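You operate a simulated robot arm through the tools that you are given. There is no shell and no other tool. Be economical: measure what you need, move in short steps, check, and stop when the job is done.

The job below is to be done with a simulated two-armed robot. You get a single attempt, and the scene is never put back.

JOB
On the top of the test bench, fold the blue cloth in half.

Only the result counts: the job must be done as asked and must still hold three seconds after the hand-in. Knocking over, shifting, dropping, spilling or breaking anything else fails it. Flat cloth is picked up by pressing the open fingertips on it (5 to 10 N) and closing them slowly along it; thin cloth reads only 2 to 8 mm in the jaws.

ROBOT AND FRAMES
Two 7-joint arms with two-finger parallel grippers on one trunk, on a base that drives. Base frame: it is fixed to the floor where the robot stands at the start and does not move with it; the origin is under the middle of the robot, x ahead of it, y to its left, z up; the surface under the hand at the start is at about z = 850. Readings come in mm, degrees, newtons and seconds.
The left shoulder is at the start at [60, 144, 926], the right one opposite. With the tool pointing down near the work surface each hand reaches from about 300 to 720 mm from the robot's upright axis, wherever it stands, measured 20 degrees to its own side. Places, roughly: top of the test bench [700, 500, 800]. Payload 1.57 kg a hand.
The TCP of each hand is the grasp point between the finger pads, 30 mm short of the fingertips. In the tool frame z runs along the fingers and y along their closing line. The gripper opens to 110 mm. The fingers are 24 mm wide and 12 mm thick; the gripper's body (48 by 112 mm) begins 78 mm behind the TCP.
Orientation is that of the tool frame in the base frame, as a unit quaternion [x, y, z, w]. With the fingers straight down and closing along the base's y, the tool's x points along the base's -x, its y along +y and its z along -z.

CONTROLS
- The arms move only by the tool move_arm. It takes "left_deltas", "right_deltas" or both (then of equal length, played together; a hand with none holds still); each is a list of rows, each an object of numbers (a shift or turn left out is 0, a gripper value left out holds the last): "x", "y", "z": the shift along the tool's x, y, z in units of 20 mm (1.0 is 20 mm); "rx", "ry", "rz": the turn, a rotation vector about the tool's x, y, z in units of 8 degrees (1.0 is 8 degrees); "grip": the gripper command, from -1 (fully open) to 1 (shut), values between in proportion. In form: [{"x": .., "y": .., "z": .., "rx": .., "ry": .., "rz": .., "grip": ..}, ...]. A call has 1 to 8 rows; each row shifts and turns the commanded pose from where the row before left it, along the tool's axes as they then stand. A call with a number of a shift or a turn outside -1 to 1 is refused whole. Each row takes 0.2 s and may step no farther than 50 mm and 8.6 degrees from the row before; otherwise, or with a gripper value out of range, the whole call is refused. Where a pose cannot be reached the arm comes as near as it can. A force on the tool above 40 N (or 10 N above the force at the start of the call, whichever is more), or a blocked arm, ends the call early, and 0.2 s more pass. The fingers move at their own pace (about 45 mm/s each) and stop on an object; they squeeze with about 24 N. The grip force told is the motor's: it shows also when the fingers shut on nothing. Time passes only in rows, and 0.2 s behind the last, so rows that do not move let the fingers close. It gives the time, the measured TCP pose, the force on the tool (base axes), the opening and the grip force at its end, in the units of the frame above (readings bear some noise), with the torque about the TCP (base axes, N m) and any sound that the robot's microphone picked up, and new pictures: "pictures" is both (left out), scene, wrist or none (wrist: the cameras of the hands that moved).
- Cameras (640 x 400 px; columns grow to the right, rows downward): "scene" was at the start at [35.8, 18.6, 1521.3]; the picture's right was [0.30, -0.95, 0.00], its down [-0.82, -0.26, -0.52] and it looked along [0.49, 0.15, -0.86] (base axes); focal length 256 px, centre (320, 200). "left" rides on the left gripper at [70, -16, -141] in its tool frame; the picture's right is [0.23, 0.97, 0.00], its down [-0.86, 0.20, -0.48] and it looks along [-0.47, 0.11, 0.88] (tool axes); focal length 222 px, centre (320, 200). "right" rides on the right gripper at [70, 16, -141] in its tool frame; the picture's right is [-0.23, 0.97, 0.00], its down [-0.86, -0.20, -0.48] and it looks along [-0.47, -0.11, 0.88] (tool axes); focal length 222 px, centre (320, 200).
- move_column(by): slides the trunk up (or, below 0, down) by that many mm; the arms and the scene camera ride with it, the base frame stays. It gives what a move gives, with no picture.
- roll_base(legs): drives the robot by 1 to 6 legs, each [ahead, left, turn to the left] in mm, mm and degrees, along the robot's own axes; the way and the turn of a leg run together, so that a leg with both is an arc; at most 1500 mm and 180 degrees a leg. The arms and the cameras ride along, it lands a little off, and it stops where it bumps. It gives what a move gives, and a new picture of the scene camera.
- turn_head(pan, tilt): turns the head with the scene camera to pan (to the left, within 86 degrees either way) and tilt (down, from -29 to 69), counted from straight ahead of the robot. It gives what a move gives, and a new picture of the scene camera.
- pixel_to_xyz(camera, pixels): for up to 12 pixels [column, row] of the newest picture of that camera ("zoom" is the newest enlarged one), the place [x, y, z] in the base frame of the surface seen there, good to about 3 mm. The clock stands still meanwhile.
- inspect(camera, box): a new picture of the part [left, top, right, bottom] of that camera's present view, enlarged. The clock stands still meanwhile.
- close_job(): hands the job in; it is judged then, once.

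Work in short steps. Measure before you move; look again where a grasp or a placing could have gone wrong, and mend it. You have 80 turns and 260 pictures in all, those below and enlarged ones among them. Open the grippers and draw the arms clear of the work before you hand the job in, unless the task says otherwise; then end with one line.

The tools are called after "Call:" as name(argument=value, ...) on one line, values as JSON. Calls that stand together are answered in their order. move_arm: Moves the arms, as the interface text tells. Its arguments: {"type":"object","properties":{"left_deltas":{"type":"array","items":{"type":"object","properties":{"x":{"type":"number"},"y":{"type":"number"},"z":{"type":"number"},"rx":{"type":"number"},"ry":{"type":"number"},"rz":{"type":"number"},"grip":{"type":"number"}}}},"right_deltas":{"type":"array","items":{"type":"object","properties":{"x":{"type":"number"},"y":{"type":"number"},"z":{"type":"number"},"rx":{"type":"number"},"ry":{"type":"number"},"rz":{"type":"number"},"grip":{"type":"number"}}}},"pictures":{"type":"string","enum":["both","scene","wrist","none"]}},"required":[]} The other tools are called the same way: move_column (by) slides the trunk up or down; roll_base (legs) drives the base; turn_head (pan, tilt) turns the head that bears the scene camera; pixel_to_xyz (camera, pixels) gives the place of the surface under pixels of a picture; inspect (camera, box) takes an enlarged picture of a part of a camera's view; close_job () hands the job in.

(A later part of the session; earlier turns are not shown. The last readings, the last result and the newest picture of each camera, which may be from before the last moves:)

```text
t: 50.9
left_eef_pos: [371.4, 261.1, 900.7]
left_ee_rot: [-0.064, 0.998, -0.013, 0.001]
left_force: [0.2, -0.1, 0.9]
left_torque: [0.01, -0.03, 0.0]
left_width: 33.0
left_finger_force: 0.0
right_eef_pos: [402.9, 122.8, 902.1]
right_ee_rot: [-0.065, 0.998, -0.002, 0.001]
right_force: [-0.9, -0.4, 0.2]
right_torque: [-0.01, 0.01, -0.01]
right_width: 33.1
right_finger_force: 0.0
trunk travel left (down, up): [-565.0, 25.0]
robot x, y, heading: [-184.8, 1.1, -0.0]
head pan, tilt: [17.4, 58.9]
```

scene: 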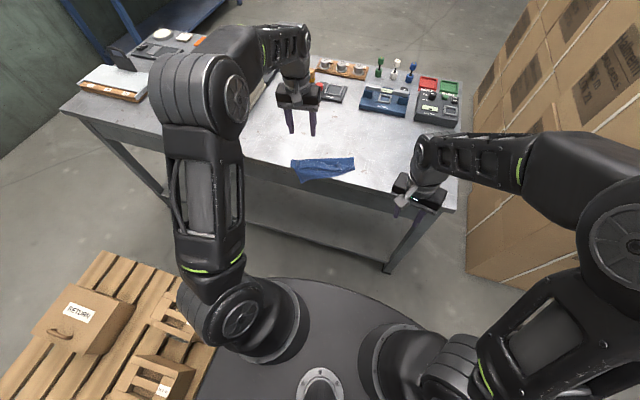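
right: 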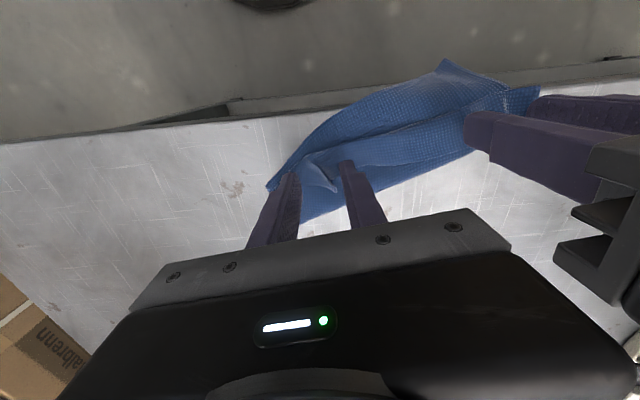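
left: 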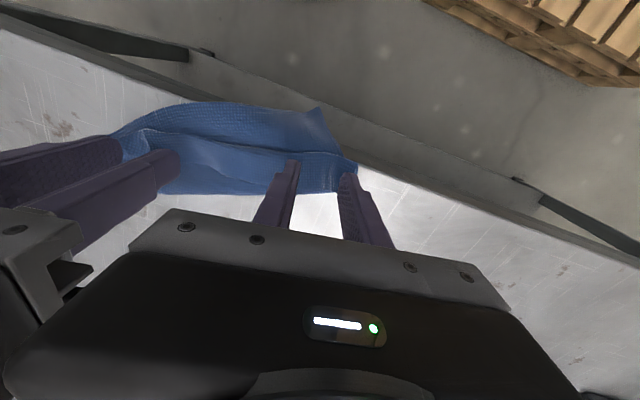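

The ear lies between the right fingers and the hem under the left ones. I lower 16–18 mm and close slowly.

Call:
move_arm(right_deltas=[{"z": 0.4}, {"z": 0.4}, {"grip": 0.5}, {"grip": 0.6}, {"grip": 0.7}, {"grip": 0.8}, {"grip": 0.9}, {"grip": 1}], left_deltas=[{"z": 0.45}, {"z": 0.42}, {"grip": 0.5}, {"grip": 0.6}, {"grip": 0.7}, {"grip": 0.8}, {"grip": 0.9}, {"grip": 1}], pictures="none")

Call:
move_arm(right_deltas=[{}, {"z": -0.4}, {"z": -0.5}, {"z": -0.5}, {}], left_deltas=[{}, {"z": -0.4}, {"z": -0.5}, {"z": -0.5}, {}], pictures="wrist")

```text
t: 52.7
left_eef_pos: [371.3, 259.0, 883.7]
left_ee_rot: [-0.063, 0.998, -0.013, 0.003]
left_force: [1.5, -3.7, 21.7]
left_torque: [0.09, -0.08, 0.02]
left_width: 2.5
left_finger_force: 17.6
right_eef_pos: [399.5, 125.5, 887.2]
right_ee_rot: [-0.066, 0.998, -0.001, 0.001]
right_force: [-1.4, 6.9, 0.5]
right_torque: [0.22, 0.08, -0.05]
right_width: 2.4
right_finger_force: 24.1
trunk travel left (down, up): [-565.0, 25.0]
robot x, y, heading: [-185.9, -1.1, -0.0]
head pan, tilt: [17.4, 58.9]
```

```text
t: 53.9
left_eef_pos: [371.1, 261.0, 911.0]
left_ee_rot: [-0.064, 0.998, -0.013, 0.001]
left_force: [3.2, -13.5, 0.5]
left_torque: [-0.37, -0.1, 0.12]
left_width: 2.1
left_finger_force: 23.6
right_eef_pos: [401.6, 124.2, 913.2]
right_ee_rot: [-0.066, 0.998, -0.001, 0.0]
right_force: [-3.2, 13.2, -0.8]
right_torque: [0.43, 0.13, 0.0]
right_width: 2.4
right_finger_force: 23.9
trunk travel left (down, up): [-565.0, 25.0]
robot x, y, heading: [-185.3, 0.2, 0.2]
head pan, tilt: [17.4, 58.9]
```

right: 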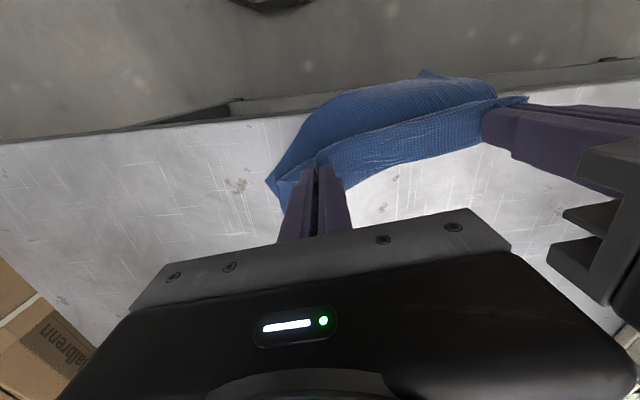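
left: 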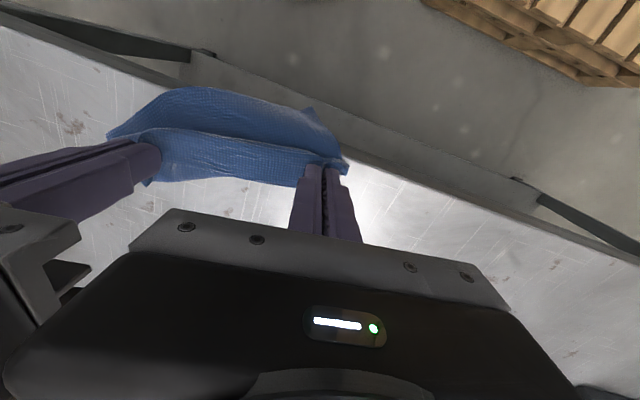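

Both hold, a bit taut between. I ease them together, rise 15 mm, and drive the base forward 170 mm to pull the cloth open and back onto the bench.

Call:
move_arm(right_deltas=[{"y": 0.15, "z": -0.3}, {"y": 0.1, "z": -0.3}, {}], left_deltas=[{"y": -0.15, "z": -0.3}, {"y": -0.1, "z": -0.3}, {}], pictures="none")

Call:
roll_base(legs=[[170, 0, 0]])

Call:
inspect(camera="left", box=[0, 0, 480, 300])

```text
t: 54.7
left_eef_pos: [372.2, 258.4, 923.3]
left_ee_rot: [-0.064, 0.998, -0.012, 0.001]
left_force: [1.3, -1.6, -0.2]
left_torque: [-0.04, -0.03, 0.0]
left_width: 2.4
left_finger_force: 23.6
right_eef_pos: [401.5, 127.4, 924.0]
right_ee_rot: [-0.065, 0.998, -0.003, 0.001]
right_force: [0.0, 1.5, 0.4]
right_torque: [0.03, 0.03, -0.02]
right_width: 2.5
right_finger_force: 23.8
trunk travel left (down, up): [-565.0, 25.0]
robot x, y, heading: [-185.1, 3.3, 0.0]
head pan, tilt: [17.4, 58.9]
```

```text
t: 56.1
left_eef_pos: [541.2, 257.5, 922.7]
left_ee_rot: [-0.064, 0.998, -0.013, 0.001]
left_force: [0.4, -0.1, -1.3]
left_torque: [0.03, 0.01, 0.01]
left_width: 2.2
left_finger_force: 23.5
right_eef_pos: [571.0, 128.1, 924.0]
right_ee_rot: [-0.067, 0.998, -0.001, 0.0]
right_force: [1.1, 1.0, 0.2]
right_torque: [0.01, 0.04, 0.0]
right_width: 2.5
right_finger_force: 24.2
trunk travel left (down, up): [-565.0, 25.0]
robot x, y, heading: [-17.0, -2.8, 0.1]
head pan, tilt: [17.4, 58.9]
```

scene: 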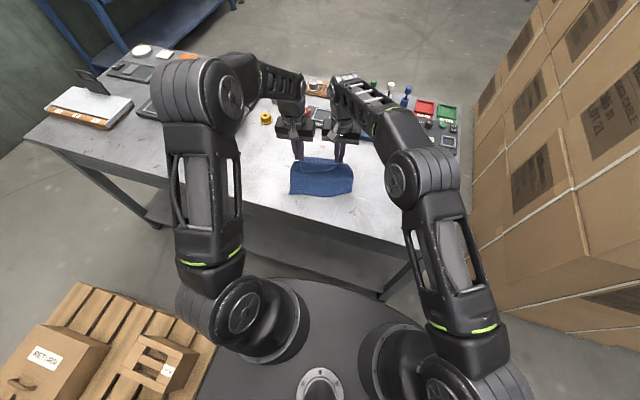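

```text
1.33 times, centred on (240, 150) of left
```

zoom: 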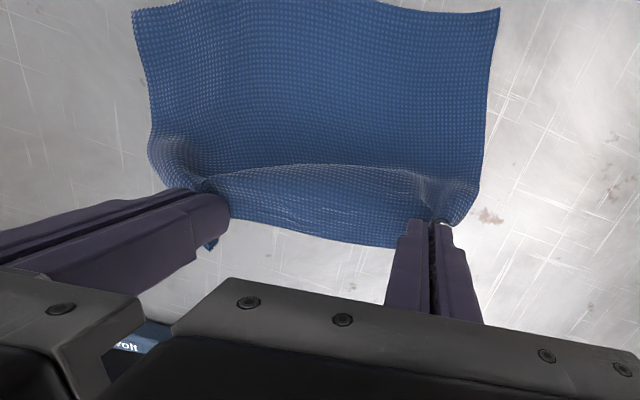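

Fully unfolded. I lower both to the bench, and open the jaws to release the bunches.

Call:
move_arm(right_deltas=[{"z": 0.6, "x": -0.2}, {"z": 0.6, "x": -0.2}, {"z": 0.5, "x": -0.2, "y": -0.2}, {"z": 0.3}, {"grip": 0.7}, {"grip": 0.4}, {"grip": 0.1}, {"z": -0.3}], left_deltas=[{"z": 0.6, "x": -0.2}, {"z": 0.6, "x": -0.2}, {"z": 0.5, "x": -0.2, "y": 0.2}, {"z": 0.3}, {"grip": 0.7}, {"grip": 0.4}, {"grip": 0.1}, {"z": -0.3}], pictures="none")

Call:
move_arm(right_deltas=[{"z": -0.7}, {"z": -1}, {"z": -1}, {"z": -1}, {"y": -1}, {"y": -1}], left_deltas=[{"z": -0.7}, {"z": -1}, {"z": -1}, {"z": -1}, {"y": 1}, {"y": 1}], pictures="wrist")

Call:
inspect(camera="scene", box=[256, 130, 384, 210])

```text
t: 57.9
left_eef_pos: [553.1, 262.1, 888.5]
left_ee_rot: [-0.063, 0.998, -0.013, 0.002]
left_force: [-0.2, 0.2, 0.0]
left_torque: [0.03, 0.04, -0.03]
left_width: 49.2
left_finger_force: 0.1
right_eef_pos: [582.7, 124.7, 889.2]
right_ee_rot: [-0.066, 0.998, -0.001, -0.001]
right_force: [-0.2, -1.0, 0.4]
right_torque: [-0.02, -0.01, 0.04]
right_width: 49.5
right_finger_force: 0.1
trunk travel left (down, up): [-565.0, 25.0]
robot x, y, heading: [-15.1, -1.0, -0.0]
head pan, tilt: [17.4, 58.9]
```

```text
t: 59.3
left_eef_pos: [546.2, 303.1, 961.5]
left_ee_rot: [-0.064, 0.998, -0.013, 0.0]
left_force: [0.6, -0.4, 0.7]
left_torque: [0.01, 0.04, 0.04]
left_width: 49.5
left_finger_force: 0.1
right_eef_pos: [586.6, 85.5, 964.5]
right_ee_rot: [-0.066, 0.998, -0.002, 0.001]
right_force: [0.4, 0.6, 0.2]
right_torque: [0.05, 0.04, 0.0]
right_width: 49.3
right_finger_force: 0.0
trunk travel left (down, up): [-565.0, 25.0]
robot x, y, heading: [-10.8, -1.4, 0.0]
head pan, tilt: [17.4, 58.9]
```

right: 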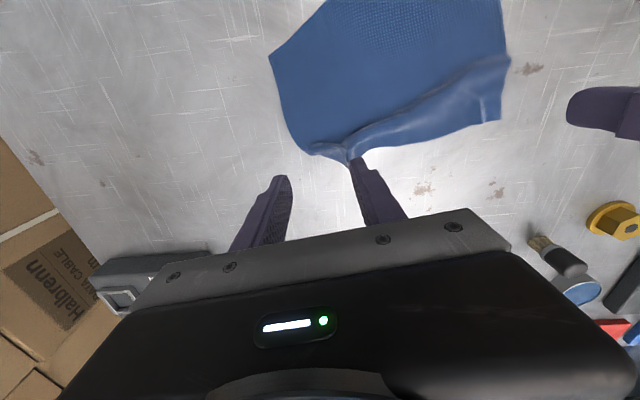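
left: 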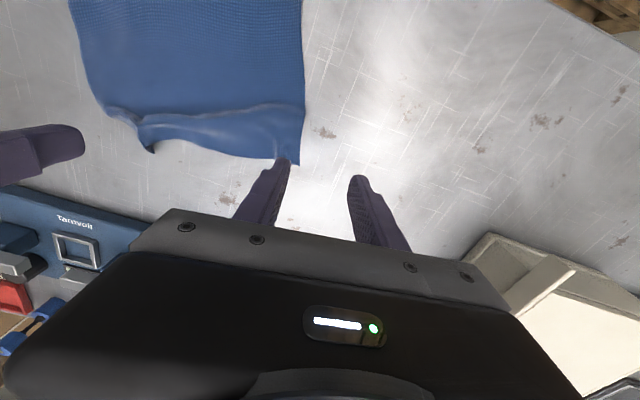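

```text
5.00 times, centred on (320, 170) of scene
```

zoom: 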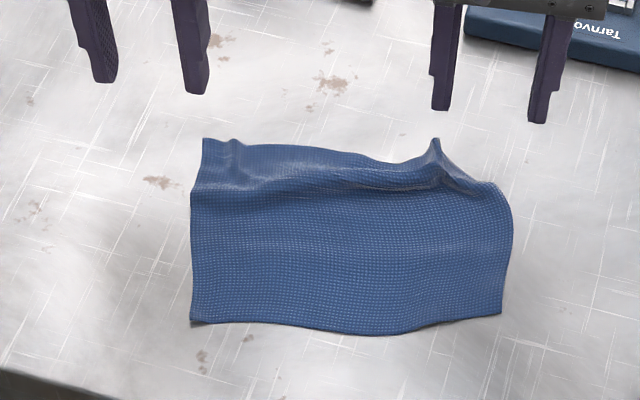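

It is open again, with a ridge near the far edge and an ear at the far right. I measure the corners.

Call:
pixel_to_xyz(camera="zoom", pixels=[[205, 141], [235, 143], [340, 155], [434, 142], [440, 160], [508, 205], [498, 310], [193, 318], [370, 332], [330, 180], [470, 188], [200, 190]])

Call:
inspect(camera="right", box=[240, 0, 560, 200])

```text
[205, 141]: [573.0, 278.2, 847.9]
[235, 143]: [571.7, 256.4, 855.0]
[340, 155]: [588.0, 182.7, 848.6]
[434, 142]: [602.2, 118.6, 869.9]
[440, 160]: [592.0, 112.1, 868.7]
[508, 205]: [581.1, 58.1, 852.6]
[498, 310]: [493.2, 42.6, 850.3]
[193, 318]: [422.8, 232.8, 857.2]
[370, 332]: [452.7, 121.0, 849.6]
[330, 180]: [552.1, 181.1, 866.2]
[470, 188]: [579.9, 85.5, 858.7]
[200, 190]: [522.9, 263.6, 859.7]
```

```text
2.00 times, centred on (400, 100) of right
```

zoom: 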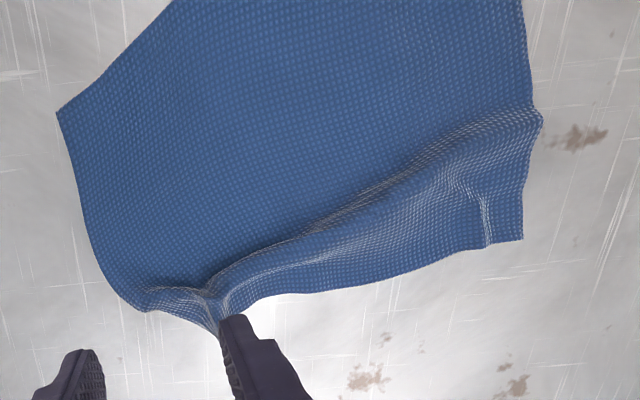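

The far right ear stands at (598,115), corner A at (573,278), and clean near corners D (423,233), C (493,43): the cloth is now turned +20°. I bring the right hand astride the ear and the left hand, slightly leaned, over the very edge near A.

Call:
move_arm(left_deltas=[{"rz": -0.8}, {"rz": -0.8}, {"x": -0.24, "y": -0.88, "z": 0.7, "grip": 0.4}, {"x": -0.24, "y": -0.88, "z": 0.7}, {"x": -0.24, "y": -0.88, "z": 0.7}, {"ry": -0.95}, {"ry": -0.95}, {}], right_deltas=[{"rz": -0.8}, {"rz": -0.8}, {"x": -0.34, "y": 0.4, "z": 0.7, "grip": 0.4}, {"x": -0.34, "y": 0.4, "z": 0.7}, {"x": -0.34, "y": 0.4, "z": 0.7}, {}, {}, {}], pictures="wrist")

Call:
inspect(camera="left", box=[140, 60, 400, 222])

Call:
inspect(camera="right", box=[220, 60, 480, 222])

```text
t: 61.1
left_eef_pos: [578.6, 257.6, 920.0]
left_ee_rot: [-0.175, 0.976, 0.01, 0.131]
left_force: [-1.0, -0.5, 0.4]
left_torque: [0.0, -0.03, 0.05]
left_width: 33.0
left_finger_force: 0.0
right_eef_pos: [598.1, 113.6, 921.7]
right_ee_rot: [-0.177, 0.984, -0.002, 0.001]
right_force: [-0.8, 0.2, -0.7]
right_torque: [0.01, 0.0, -0.02]
right_width: 33.1
right_finger_force: 0.1
trunk travel left (down, up): [-565.0, 25.0]
robot x, y, heading: [-10.5, 0.5, -0.0]
head pan, tilt: [17.4, 58.9]
```

right: 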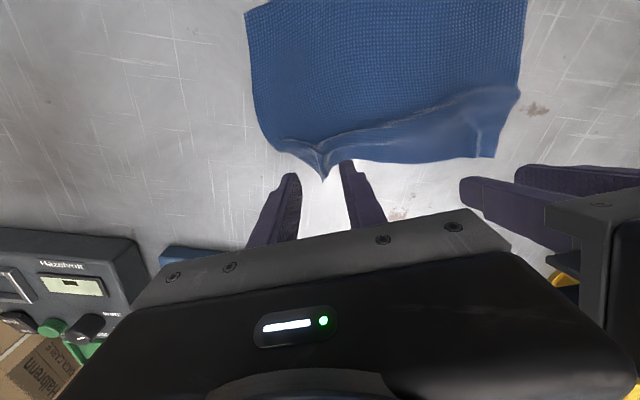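
left: 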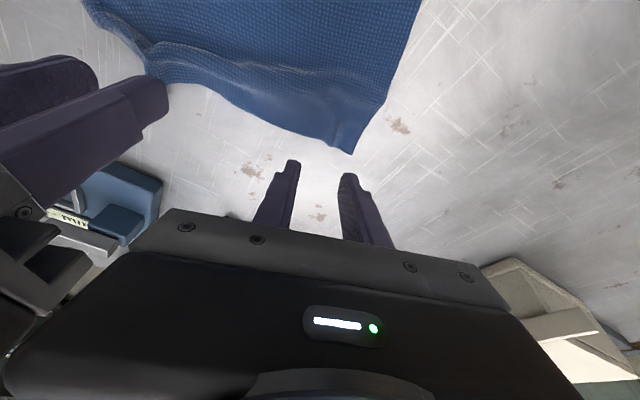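

```text
2.46 times, centred on (270, 141) of left
```

zoom: 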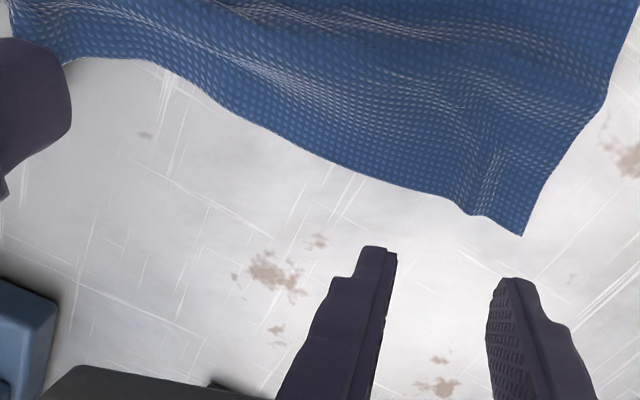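

```text
2.46 times, centred on (350, 141) of right
```

zoom: 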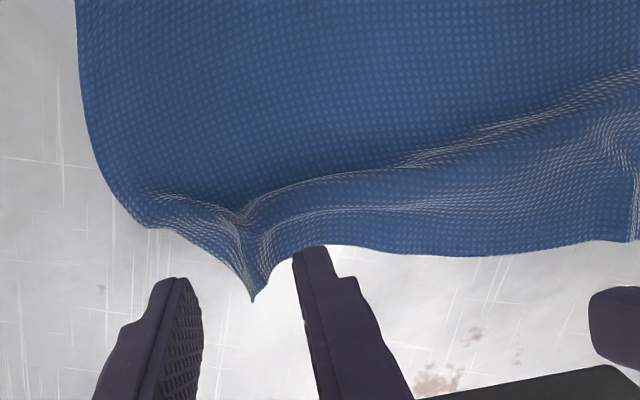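

I measure A's edge and the ear from these cameras.

Call:
pixel_to_xyz(camera="left", pixels=[[350, 152], [338, 146], [325, 142], [310, 134], [290, 128]])

Call:
pixel_to_xyz(camera="right", pixels=[[322, 178], [321, 172], [319, 160], [317, 150], [290, 150], [345, 157]])

```text
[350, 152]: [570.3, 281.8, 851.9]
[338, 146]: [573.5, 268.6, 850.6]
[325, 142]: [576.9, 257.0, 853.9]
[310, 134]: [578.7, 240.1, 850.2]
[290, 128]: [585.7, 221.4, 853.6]
```

```text
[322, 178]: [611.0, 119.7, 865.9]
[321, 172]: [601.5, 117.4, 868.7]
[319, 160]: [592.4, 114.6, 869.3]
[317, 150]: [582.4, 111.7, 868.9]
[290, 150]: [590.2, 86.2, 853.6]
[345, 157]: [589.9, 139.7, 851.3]
```

Edge at A runs through (577,257); the ear's tip is at (611,120). I descend both: left's tip corner about 6 mm inside the edge, right astride the ear's tip.

Call:
move_arm(left_deltas=[{"x": 0.22, "y": -0.03, "z": 0.51}, {"x": 0.22, "y": -0.03, "z": 0.51}, {"x": 0.22, "y": -0.03, "z": 0.51}, {"x": 0.03, "z": 0.1}, {}], right_deltas=[{"x": -0.31, "z": 0.3}, {"x": -0.31, "z": 0.5}, {"z": 0.5}, {"z": 0.4}, {}], pictures="none")

Call:
inspect(camera="left", box=[140, 60, 400, 222])

Call:
inspect(camera="right", box=[220, 60, 480, 222])

```text
t: 62.3
left_eef_pos: [574.9, 253.9, 886.0]
left_ee_rot: [-0.176, 0.976, 0.01, 0.13]
left_force: [-0.2, -0.1, 0.0]
left_torque: [-0.01, 0.01, 0.04]
left_width: 32.9
left_finger_force: 0.0
right_eef_pos: [606.9, 117.7, 887.2]
right_ee_rot: [-0.177, 0.984, -0.001, 0.0]
right_force: [0.1, 0.3, -0.3]
right_torque: [-0.03, -0.01, 0.0]
right_width: 33.3
right_finger_force: 0.1
right hand out of reach, approached as far as the arm can: row 2
trunk travel left (down, up): [-565.0, 25.0]
robot x, y, heading: [-15.3, 1.5, -0.0]
head pan, tilt: [17.4, 58.9]
```

```text
2.46 times, centred on (270, 141) of left
```

zoom: 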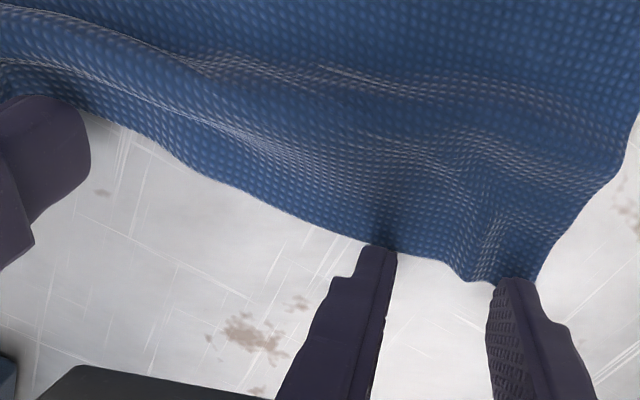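

```text
2.46 times, centred on (350, 141) of right
```

zoom: 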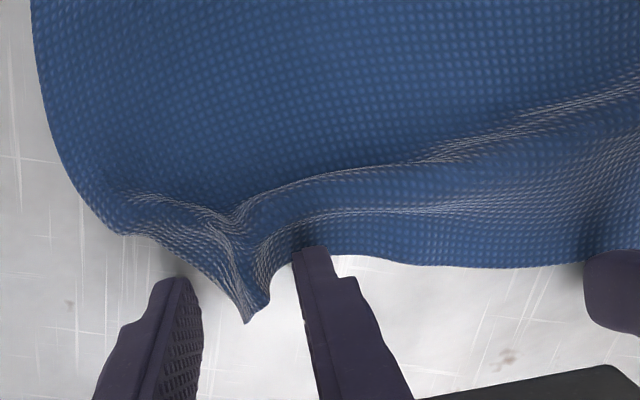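

Placing is good: left tips just over the edge, right astride the ear. I press the left 4 mm and close both slowly.

Call:
move_arm(left_deltas=[{"x": 0.1, "z": 0.18}, {"grip": 0.5}, {"grip": 0.6}, {"grip": 0.7}, {"grip": 0.8}, {"grip": 0.9}, {"grip": 1}, {}], right_deltas=[{"z": 0.1}, {"grip": 0.5}, {"grip": 0.6}, {"grip": 0.7}, {"grip": 0.8}, {"grip": 0.9}, {"grip": 1}, {}], pictures="none")

Call:
move_arm(left_deltas=[{"x": -0.06, "z": -0.25}, {"x": -0.1, "z": -0.38}, {"x": -0.1, "z": -0.38}, {}], right_deltas=[{"z": -0.25}, {"z": -0.4}, {"z": -0.4, "y": -0.1}, {"y": -0.2}], pictures="scene")

Call:
inspect(camera="left", box=[140, 60, 400, 222])

Call:
inspect(camera="right", box=[220, 60, 480, 222])

```text
t: 64.1
left_eef_pos: [573.1, 253.5, 883.0]
left_ee_rot: [-0.176, 0.975, 0.01, 0.132]
left_force: [0.3, 4.1, 21.5]
left_torque: [0.13, 0.08, 0.01]
left_width: 2.5
left_finger_force: 23.9
right_eef_pos: [605.9, 117.8, 889.0]
right_ee_rot: [-0.177, 0.984, -0.002, 0.001]
right_force: [-0.4, 0.1, -0.5]
right_torque: [-0.07, 0.03, 0.01]
right_width: 2.2
right_finger_force: 24.0
trunk travel left (down, up): [-565.0, 25.0]
robot x, y, heading: [-13.3, 0.3, 0.1]
head pan, tilt: [17.4, 58.9]
```

```text
t: 65.1
left_eef_pos: [574.2, 254.9, 901.2]
left_ee_rot: [-0.174, 0.976, 0.009, 0.13]
left_force: [-0.1, -0.8, -0.1]
left_torque: [-0.07, -0.03, 0.01]
left_width: 2.2
left_finger_force: 23.6
right_eef_pos: [609.1, 111.9, 907.1]
right_ee_rot: [-0.177, 0.984, -0.002, 0.001]
right_force: [-1.5, 0.9, 0.0]
right_torque: [0.02, 0.02, -0.01]
right_width: 2.3
right_finger_force: 23.7
trunk travel left (down, up): [-565.0, 25.0]
robot x, y, heading: [-11.6, -0.5, -0.1]
head pan, tilt: [17.4, 58.9]
```

scene: 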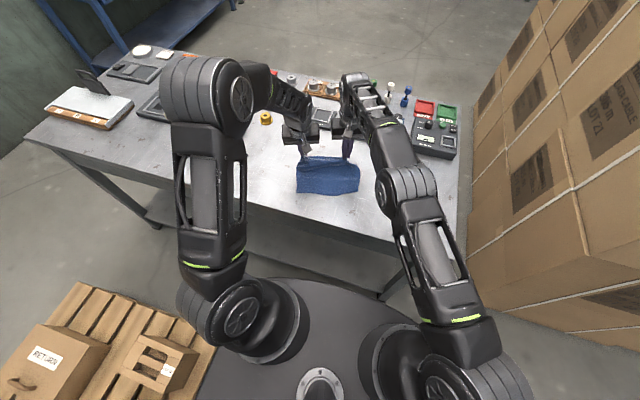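

```text
2.46 times, centred on (270, 141) of left
```

zoom: 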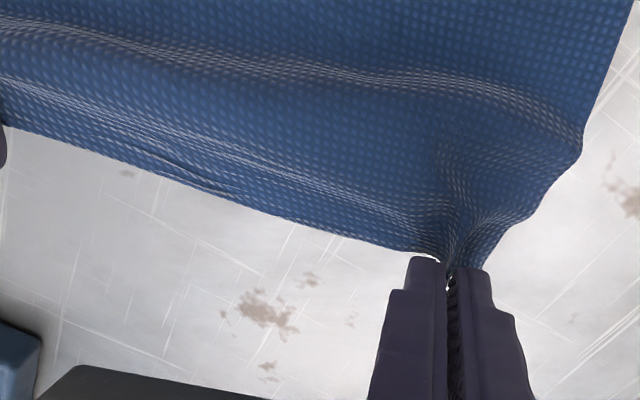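

```text
2.46 times, centred on (350, 141) of right
```

zoom: 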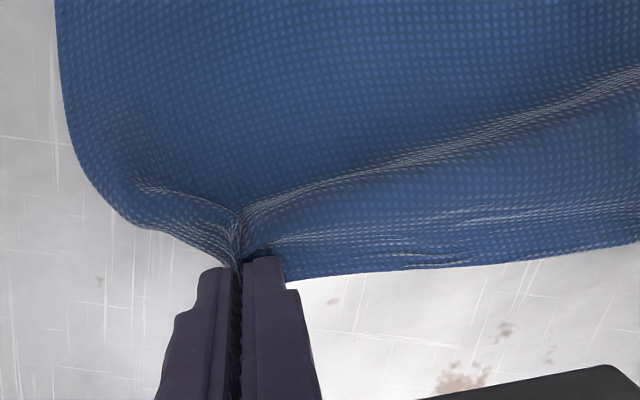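

Both now hold the cloth by its very edge. I raise the edge about 45 mm while leaning the hands, then check; the base will supply the horizontal travel.

Call:
move_arm(left_deltas=[{"x": 0.128, "z": -0.306, "ry": -0.5}, {"x": 0.107, "z": -0.315, "ry": -0.5}, {"x": 0.085, "z": -0.321, "ry": -0.5}, {"x": 0.062, "z": -0.326, "ry": -0.5}, {"x": 0.039, "z": -0.33, "ry": -0.5}, {"x": 0.016, "z": -0.331, "ry": -0.5}, {"x": -0.008, "z": -0.332, "ry": -0.5}, {"x": -0.03, "z": -0.33, "ry": -0.5}], right_deltas=[{"x": 0.205, "z": -0.25, "ry": -0.5}, {"x": 0.187, "z": -0.264, "ry": -0.5}, {"x": 0.168, "z": -0.276, "ry": -0.5}, {"x": 0.149, "z": -0.287, "ry": -0.5}, {"x": 0.128, "z": -0.297, "ry": -0.5}, {"x": 0.107, "z": -0.305, "ry": -0.5}, {"x": 0.086, "z": -0.312, "ry": -0.5}, {"x": 0.064, "z": -0.317, "ry": -0.5}], pictures="none")

Call:
roll_base(legs=[[-50, -19, 0]])

Call:
inspect(camera="right", box=[160, 0, 640, 300])

Call:
inspect(camera="left", box=[0, 0, 480, 300])

```text
t: 66.9
left_eef_pos: [542.1, 243.8, 945.2]
left_ee_rot: [-0.166, 0.902, 0.058, 0.395]
left_force: [0.3, -1.7, 0.0]
left_torque: [-0.06, -0.02, -0.01]
left_width: 2.1
left_finger_force: 23.3
right_eef_pos: [578.7, 99.4, 945.5]
right_ee_rot: [-0.17, 0.946, 0.047, 0.273]
right_force: [-0.5, 1.3, -0.3]
right_torque: [0.04, 0.02, 0.05]
right_width: 2.0
right_finger_force: 23.8
trunk travel left (down, up): [-565.0, 25.0]
robot x, y, heading: [-14.9, -0.7, 0.2]
head pan, tilt: [17.4, 58.9]
```

```text
t: 67.9
left_eef_pos: [490.2, 224.8, 945.1]
left_ee_rot: [-0.166, 0.902, 0.058, 0.395]
left_force: [-0.2, -1.9, 0.2]
left_torque: [-0.06, -0.04, -0.06]
left_width: 2.3
left_finger_force: 23.7
right_eef_pos: [526.7, 81.2, 947.7]
right_ee_rot: [-0.17, 0.946, 0.047, 0.272]
right_force: [-1.2, 2.0, 0.4]
right_torque: [0.06, -0.01, 0.04]
right_width: 2.1
right_finger_force: 23.9
trunk travel left (down, up): [-565.0, 25.0]
robot x, y, heading: [-63.6, -18.9, 0.0]
head pan, tilt: [17.4, 58.9]
```

scene: 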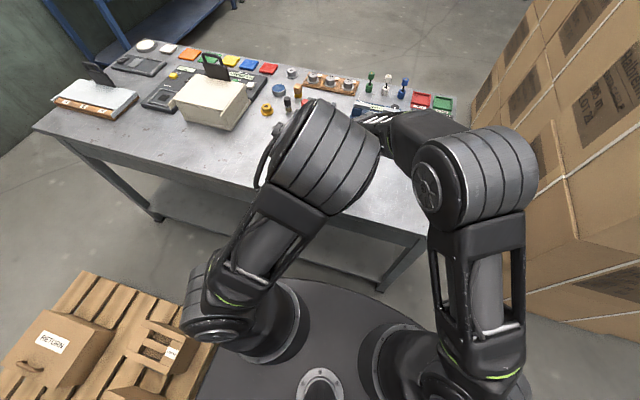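

```text
1.33 times, centred on (400, 150) of right
```

zoom: 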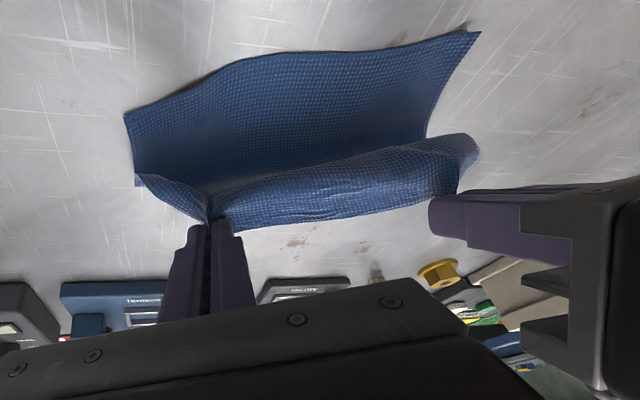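

```text
1.33 times, centred on (240, 150) of left
```

zoom: 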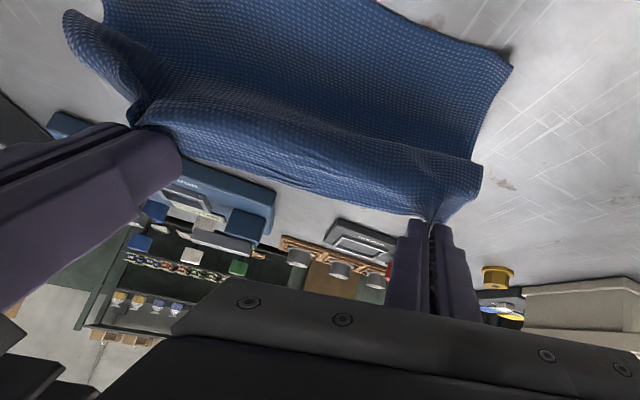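

The flap is turning over well. I measure the lower corners C and D now.

Call:
pixel_to_xyz(camera="right", pixels=[[256, 89], [516, 27], [340, 45], [430, 38], [275, 140]])

```text
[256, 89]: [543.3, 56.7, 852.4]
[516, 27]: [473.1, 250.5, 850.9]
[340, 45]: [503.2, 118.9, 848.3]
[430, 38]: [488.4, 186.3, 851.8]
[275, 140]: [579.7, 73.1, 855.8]
```

That looks offset by exactly the roll (an old camera pose). I measure again through a fresh zoom.

Call:
inspect(camera="right", box=[160, 0, 640, 300])

Call:
pixel_to_xyz(camera="zoom", pixels=[[128, 119], [476, 36], [240, 60], [360, 50]])

```text
1.33 times, centred on (400, 150) of right
```

zoom: 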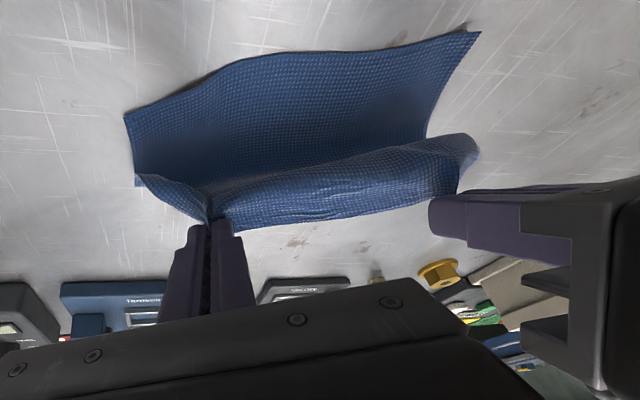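

```text
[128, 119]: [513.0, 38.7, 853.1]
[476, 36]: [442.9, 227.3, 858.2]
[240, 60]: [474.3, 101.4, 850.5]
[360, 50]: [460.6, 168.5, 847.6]
```

Lower corners are at C (513,39), D (443,227). I lower the flap edge to about 35 mm with more lean, evening the two sides.

Call:
move_arm(left_deltas=[{"x": 0.367, "z": 0.098, "ry": -0.3}, {"x": 0.37, "z": 0.083, "ry": -0.3}, {"x": 0.373, "z": 0.067, "ry": -0.3}, {"x": 0.375, "z": 0.05, "ry": -0.3}, {"x": 0.377, "z": 0.036, "ry": -0.3}, {}], right_deltas=[{"x": 0.22, "z": 0.27, "ry": -0.5}, {"x": 0.24, "z": 0.25, "ry": -0.5}, {"x": 0.256, "z": 0.235, "ry": -0.5}, {"x": 0.27, "z": 0.216, "ry": -0.5}, {"x": 0.287, "z": 0.197, "ry": -0.5}, {}], pictures="none")

Call:
roll_base(legs=[[-25, -13, 0]])

Call:
inspect(camera="right", box=[160, 0, 640, 300])

Call:
inspect(camera="left", box=[0, 0, 480, 300])

```text
t: 68.7
left_eef_pos: [492.0, 213.5, 942.8]
left_ee_rot: [-0.187, 0.868, 0.026, 0.46]
left_force: [6.0, -17.3, 0.8]
left_torque: [-0.43, -0.19, -0.33]
left_width: 1.5
left_finger_force: 23.4
right_eef_pos: [551.7, 45.6, 948.6]
right_ee_rot: [-0.113, 0.916, 0.079, 0.377]
right_force: [-6.1, 17.0, 0.2]
right_torque: [0.45, 0.18, 0.37]
right_width: 1.9
right_finger_force: 24.0
trunk travel left (down, up): [-565.0, 25.0]
robot x, y, heading: [-63.1, -17.9, 0.1]
head pan, tilt: [17.4, 58.9]
stopped in row 4 (left hand): the force on the tool passed its limit at 42 N (the readings are from after the stop); the commanded pose is now the measured one
```

```text
t: 69.5
left_eef_pos: [464.6, 201.5, 943.6]
left_ee_rot: [-0.189, 0.867, 0.029, 0.46]
left_force: [9.6, -26.8, 0.6]
left_torque: [-0.7, -0.24, -0.47]
left_width: 1.5
left_finger_force: 23.3
right_eef_pos: [524.9, 31.2, 947.7]
right_ee_rot: [-0.112, 0.916, 0.078, 0.377]
right_force: [-10.3, 27.3, -0.5]
right_torque: [0.7, 0.25, 0.49]
right_width: 1.8
right_finger_force: 23.4
trunk travel left (down, up): [-565.0, 25.0]
robot x, y, heading: [-89.6, -31.0, 0.3]
head pan, tilt: [17.4, 58.9]
```

scene: 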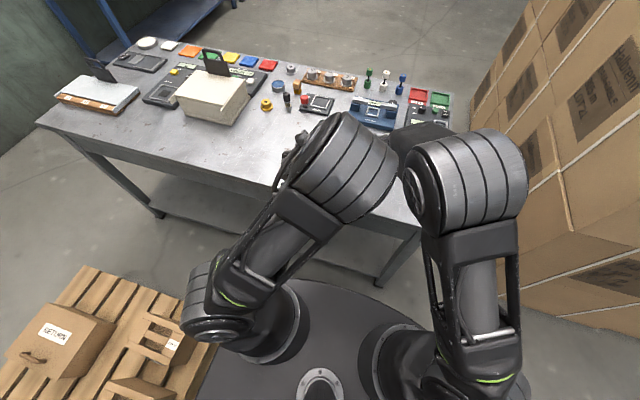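

```text
1.33 times, centred on (400, 150) of right
```

zoom: 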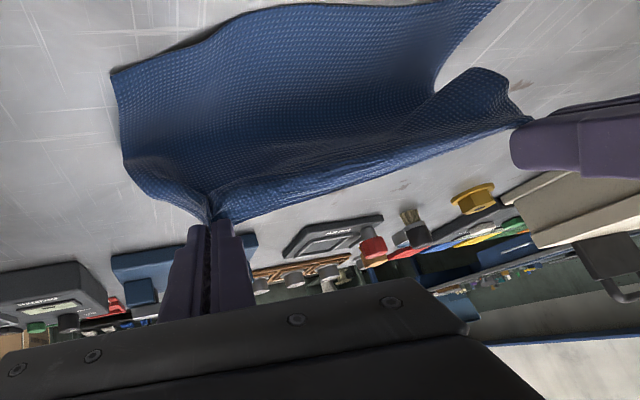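

```text
1.33 times, centred on (240, 150) of left
```

zoom: 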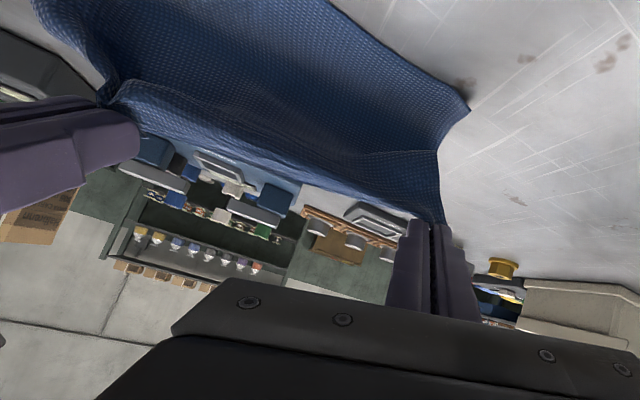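

The elbows touched each other and the hands were forced apart (27 N on the cloth). I ease the left lean back and bring the hands together.

Call:
move_arm(left_deltas=[{"ry": 0.3}, {"ry": 0.3}, {"ry": 0.3, "y": -0.1}, {"y": -0.15}, {"y": -0.15}, {}], right_deltas=[{"y": 0.2}, {"y": 0.2}, {"y": 0.2}, {"y": 0.2}, {"y": 0.2}, {"y": 0.1}], pictures="none")

Call:
inspect(camera="right", box=[160, 0, 640, 300])

Call:
pixel_to_xyz(camera="zoom", pixels=[[116, 78], [250, 15], [380, 8]])

```text
t: 70.9
left_eef_pos: [469.4, 194.4, 942.5]
left_ee_rot: [-0.19, 0.895, 0.016, 0.404]
left_force: [0.3, 0.1, 0.9]
left_torque: [0.01, -0.04, -0.01]
left_width: 1.4
left_finger_force: 23.6
right_eef_pos: [521.5, 51.4, 947.6]
right_ee_rot: [-0.112, 0.917, 0.077, 0.376]
right_force: [-0.4, 0.0, 0.5]
right_torque: [0.0, 0.01, -0.04]
right_width: 2.1
right_finger_force: 23.8
trunk travel left (down, up): [-565.0, 25.0]
robot x, y, heading: [-90.2, -30.4, -0.1]
head pan, tilt: [17.4, 58.9]
```

```text
1.33 times, centred on (400, 150) of right
```

zoom: 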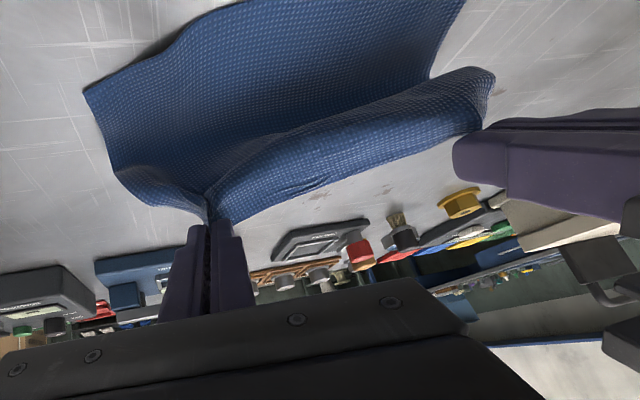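

```text
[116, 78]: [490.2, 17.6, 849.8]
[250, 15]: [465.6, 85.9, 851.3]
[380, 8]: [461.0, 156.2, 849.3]
```

Relaxed, no forces. Now I lower with the column by 30 mm, keeping the arms' shape, and look.

Call:
move_column(by=-30)

Call:
inspect(camera="right", box=[160, 0, 640, 300])

Call:
pixel_to_xyz(camera="zoom", pixels=[[88, 120], [250, 40], [140, 215], [480, 20]])

Call:
inspect(camera="left", box=[0, 0, 480, 300])

```text
t: 71.7
left_eef_pos: [469.4, 194.2, 913.4]
left_ee_rot: [-0.191, 0.894, 0.018, 0.404]
left_force: [0.6, -0.2, -0.5]
left_torque: [0.01, 0.02, 0.0]
left_width: 1.5
left_finger_force: 23.5
right_eef_pos: [521.5, 52.9, 917.4]
right_ee_rot: [-0.112, 0.917, 0.078, 0.376]
right_force: [0.0, 0.2, -0.4]
right_torque: [-0.04, -0.02, -0.01]
right_width: 1.8
right_finger_force: 23.6
trunk travel left (down, up): [-535.0, 55.0]
robot x, y, heading: [-88.2, -31.6, 0.1]
head pan, tilt: [17.4, 58.9]
```

```text
1.33 times, centred on (400, 150) of right
```

zoom: 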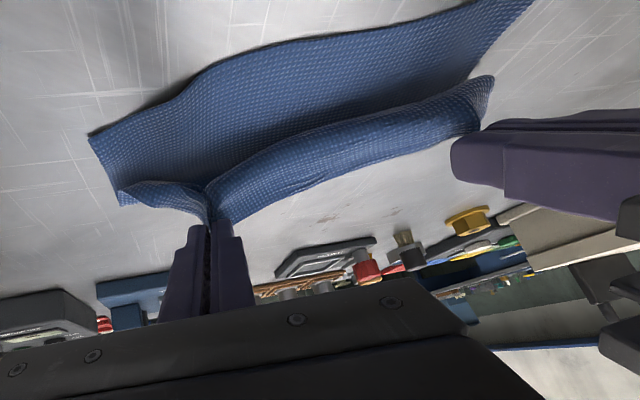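

```text
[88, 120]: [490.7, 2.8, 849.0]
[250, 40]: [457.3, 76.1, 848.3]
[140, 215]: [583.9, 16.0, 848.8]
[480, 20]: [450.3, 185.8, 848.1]
```

```text
1.33 times, centred on (240, 150) of left
```

zoom: 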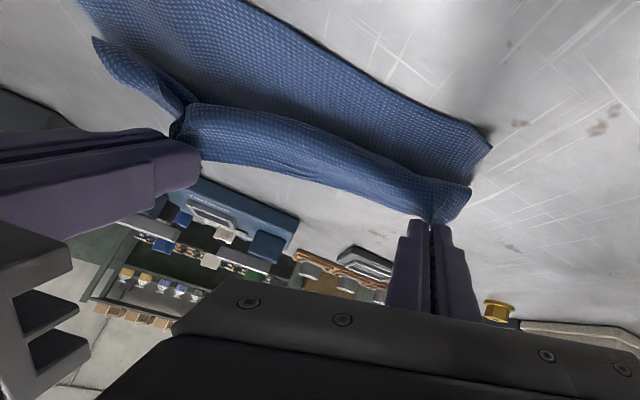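

I read D and the left flap corner from this zoom, and then C from a fresh right zoom.

Call:
pixel_to_xyz(camera="zoom", pixels=[[487, 149], [465, 192], [330, 78], [330, 140], [400, 178]])

Call:
inspect(camera="right", box=[200, 60, 360, 160])

Call:
pixel_to_xyz(camera="zoom", pixels=[[120, 180], [210, 330], [240, 115], [300, 320]])

```text
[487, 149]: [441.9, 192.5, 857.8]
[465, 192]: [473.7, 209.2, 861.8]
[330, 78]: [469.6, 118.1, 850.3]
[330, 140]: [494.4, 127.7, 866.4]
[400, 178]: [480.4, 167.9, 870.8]
```

```text
4.00 times, centred on (280, 110) of right
```

zoom: 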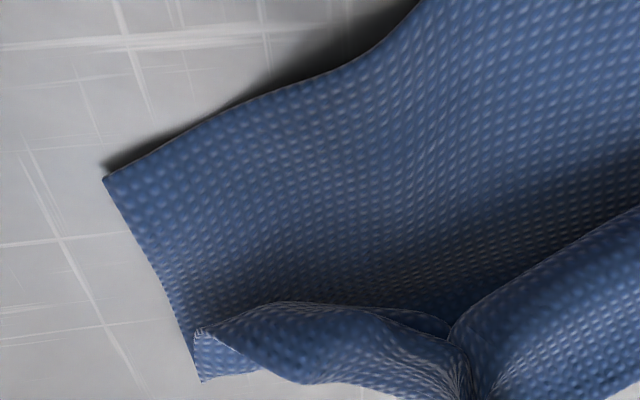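

```text
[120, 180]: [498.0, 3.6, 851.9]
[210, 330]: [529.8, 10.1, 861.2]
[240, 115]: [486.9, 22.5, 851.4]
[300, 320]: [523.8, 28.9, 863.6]
```

C (497,3), D (441,193); the flap corners are at (530,10) and (474,209): both need about (-33,-12). I roll two thirds of that, lower 20 mm, and roll the rest.

Call:
roll_base(legs=[[-22, -8, 0]])

Call:
move_column(by=-20)

Call:
roll_base(legs=[[-12, -4, 0]])

Call:
inspect(camera="left", box=[0, 0, 480, 300])

Call:
pixel_to_xyz(camera="zoom", pixels=[[487, 170], [465, 195]])

Call:
inspect(camera="right", box=[160, 0, 640, 300])

```text
t: 72.5
left_eef_pos: [446.6, 185.3, 913.6]
left_ee_rot: [-0.191, 0.894, 0.018, 0.404]
left_force: [-0.2, -0.1, -0.5]
left_torque: [0.0, -0.03, -0.02]
left_width: 1.3
left_finger_force: 23.0
right_eef_pos: [498.7, 43.5, 916.9]
right_ee_rot: [-0.112, 0.916, 0.078, 0.377]
right_force: [0.0, -0.5, -0.6]
right_torque: [-0.01, -0.01, -0.01]
right_width: 2.1
right_finger_force: 23.7
trunk travel left (down, up): [-535.0, 55.0]
robot x, y, heading: [-112.2, -37.4, 0.3]
head pan, tilt: [17.4, 58.9]
```

scene: 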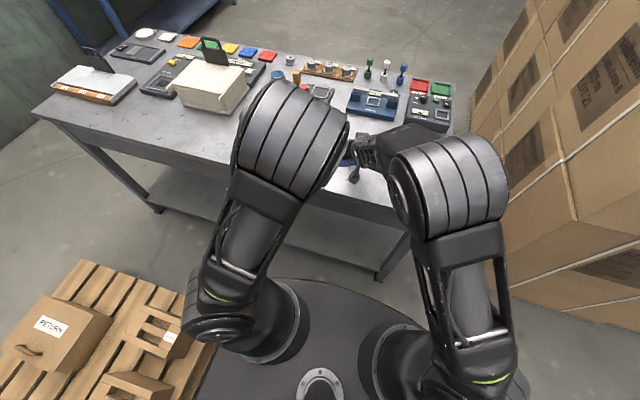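

```text
t: 73.1
left_eef_pos: [447.7, 185.6, 892.2]
left_ee_rot: [-0.191, 0.895, 0.017, 0.404]
left_force: [-0.3, 0.3, -0.1]
left_torque: [0.03, -0.01, 0.03]
left_width: 1.6
left_finger_force: 23.4
right_eef_pos: [499.8, 45.0, 897.5]
right_ee_rot: [-0.112, 0.917, 0.078, 0.376]
right_force: [0.0, 0.6, 0.2]
right_torque: [0.02, 0.0, 0.0]
right_width: 1.8
right_finger_force: 23.9
trunk travel left (down, up): [-515.0, 75.0]
robot x, y, heading: [-108.3, -41.8, 0.2]
head pan, tilt: [17.4, 58.9]
```

```text
t: 73.9
left_eef_pos: [434.7, 181.8, 894.9]
left_ee_rot: [-0.19, 0.895, 0.017, 0.404]
left_force: [-0.3, 0.3, 0.3]
left_torque: [0.02, -0.02, 0.01]
left_width: 1.4
left_finger_force: 23.3
right_eef_pos: [486.6, 41.1, 897.7]
right_ee_rot: [-0.112, 0.917, 0.077, 0.375]
right_force: [-0.2, 0.2, 0.8]
right_torque: [-0.01, -0.04, -0.01]
right_width: 2.0
right_finger_force: 23.9
trunk travel left (down, up): [-515.0, 75.0]
robot x, y, heading: [-120.6, -44.4, 0.3]
head pan, tilt: [17.4, 58.9]
```

scene: 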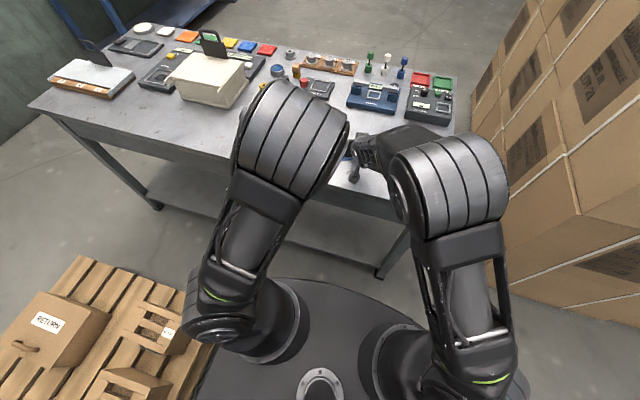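

```text
1.33 times, centred on (240, 150) of left
```

zoom: 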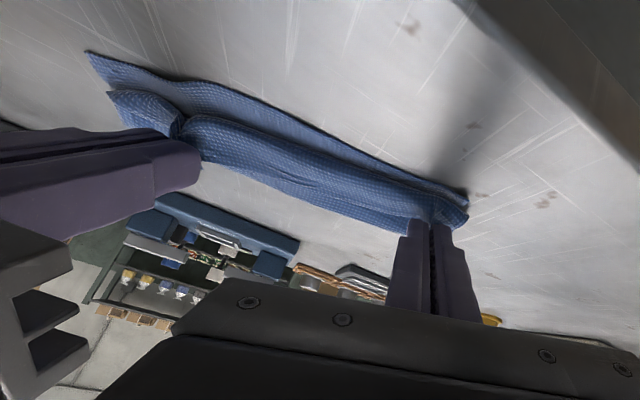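

```text
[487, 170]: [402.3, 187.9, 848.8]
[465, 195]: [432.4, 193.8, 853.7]
```

```text
1.33 times, centred on (400, 150) of right
```

zoom: 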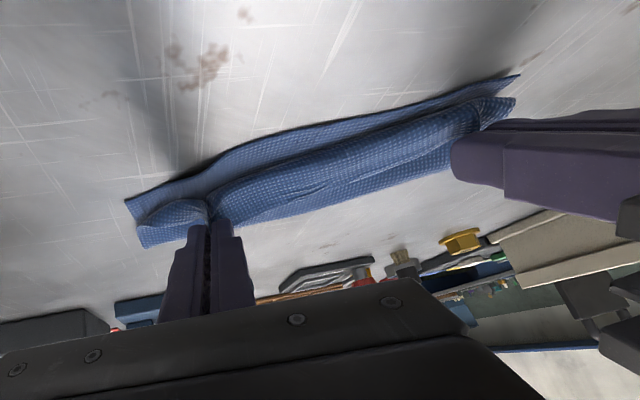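

I measure the corner gaps here: C (128,203), flap (143,225); D (517,78), flap (513,100).

Call:
pixel_to_xyz(camera="zoom", pixels=[[131, 202], [150, 222], [513, 80], [505, 100], [250, 150], [320, 135], [320, 155], [180, 182], [180, 205]])

```text
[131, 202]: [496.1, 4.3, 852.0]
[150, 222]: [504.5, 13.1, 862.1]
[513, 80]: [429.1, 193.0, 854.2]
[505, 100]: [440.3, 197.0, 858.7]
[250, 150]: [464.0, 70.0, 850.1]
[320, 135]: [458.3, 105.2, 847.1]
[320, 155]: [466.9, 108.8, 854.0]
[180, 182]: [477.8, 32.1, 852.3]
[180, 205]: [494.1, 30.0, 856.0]
```

About 10 mm gap everywhere, evenly. I roll (-12,-5) more and lower 12 mm.

Call:
roll_base(legs=[[-12, -5, 0]])

Call:
move_column(by=-12)

Call:
inspect(camera="right", box=[160, 0, 640, 300])

Call:
inspect(camera="left", box=[0, 0, 480, 300])

```text
t: 74.7
left_eef_pos: [423.3, 176.6, 893.4]
left_ee_rot: [-0.19, 0.895, 0.016, 0.404]
left_force: [0.7, -0.4, 0.4]
left_torque: [-0.02, -0.03, 0.04]
left_width: 1.8
left_finger_force: 23.3
right_eef_pos: [475.4, 35.5, 897.8]
right_ee_rot: [-0.112, 0.917, 0.077, 0.375]
right_force: [-0.1, 0.8, 0.0]
right_torque: [0.0, -0.02, 0.01]
right_width: 2.0
right_finger_force: 23.5
trunk travel left (down, up): [-515.0, 75.0]
robot x, y, heading: [-136.5, -48.9, 0.2]
head pan, tilt: [17.4, 58.9]
```

scene: 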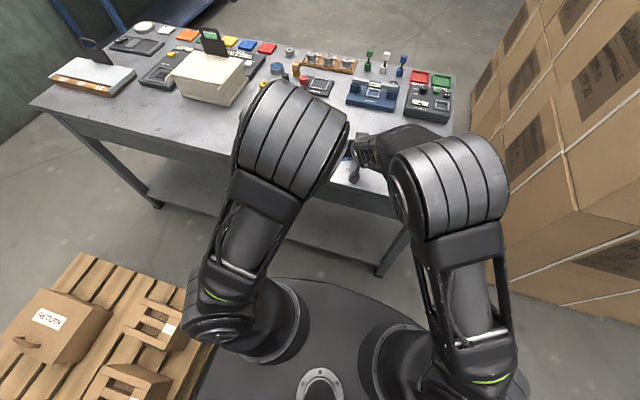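

```text
t: 75.3
left_eef_pos: [423.5, 176.6, 882.0]
left_ee_rot: [-0.191, 0.894, 0.016, 0.405]
left_force: [-1.0, 1.3, 9.7]
left_torque: [0.16, -0.08, 0.02]
left_width: 1.3
left_finger_force: 23.3
right_eef_pos: [475.0, 36.1, 884.8]
right_ee_rot: [-0.112, 0.917, 0.079, 0.375]
right_force: [0.8, 0.4, 0.8]
right_torque: [-0.01, 0.01, -0.01]
right_width: 1.7
right_finger_force: 23.7
trunk travel left (down, up): [-503.0, 87.0]
robot x, y, heading: [-132.2, -51.2, 0.2]
head pan, tilt: [17.4, 58.9]
```

```text
1.33 times, centred on (400, 150) of right
```

zoom: 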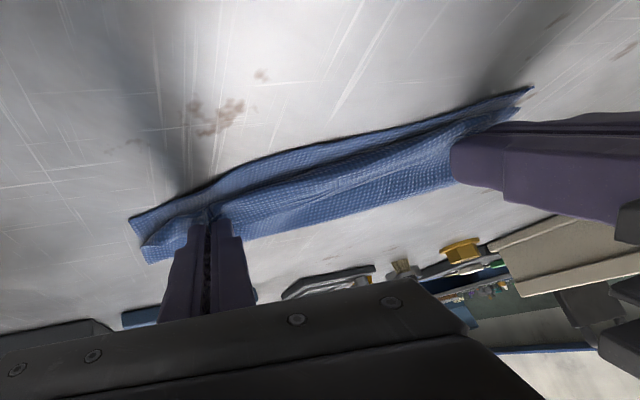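

```text
1.33 times, centred on (240, 150) of left
```

zoom: 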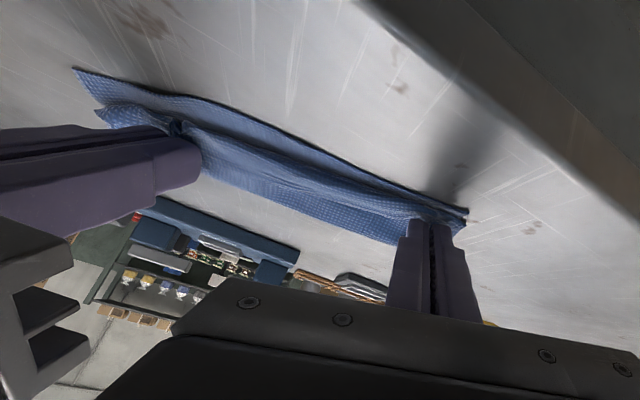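

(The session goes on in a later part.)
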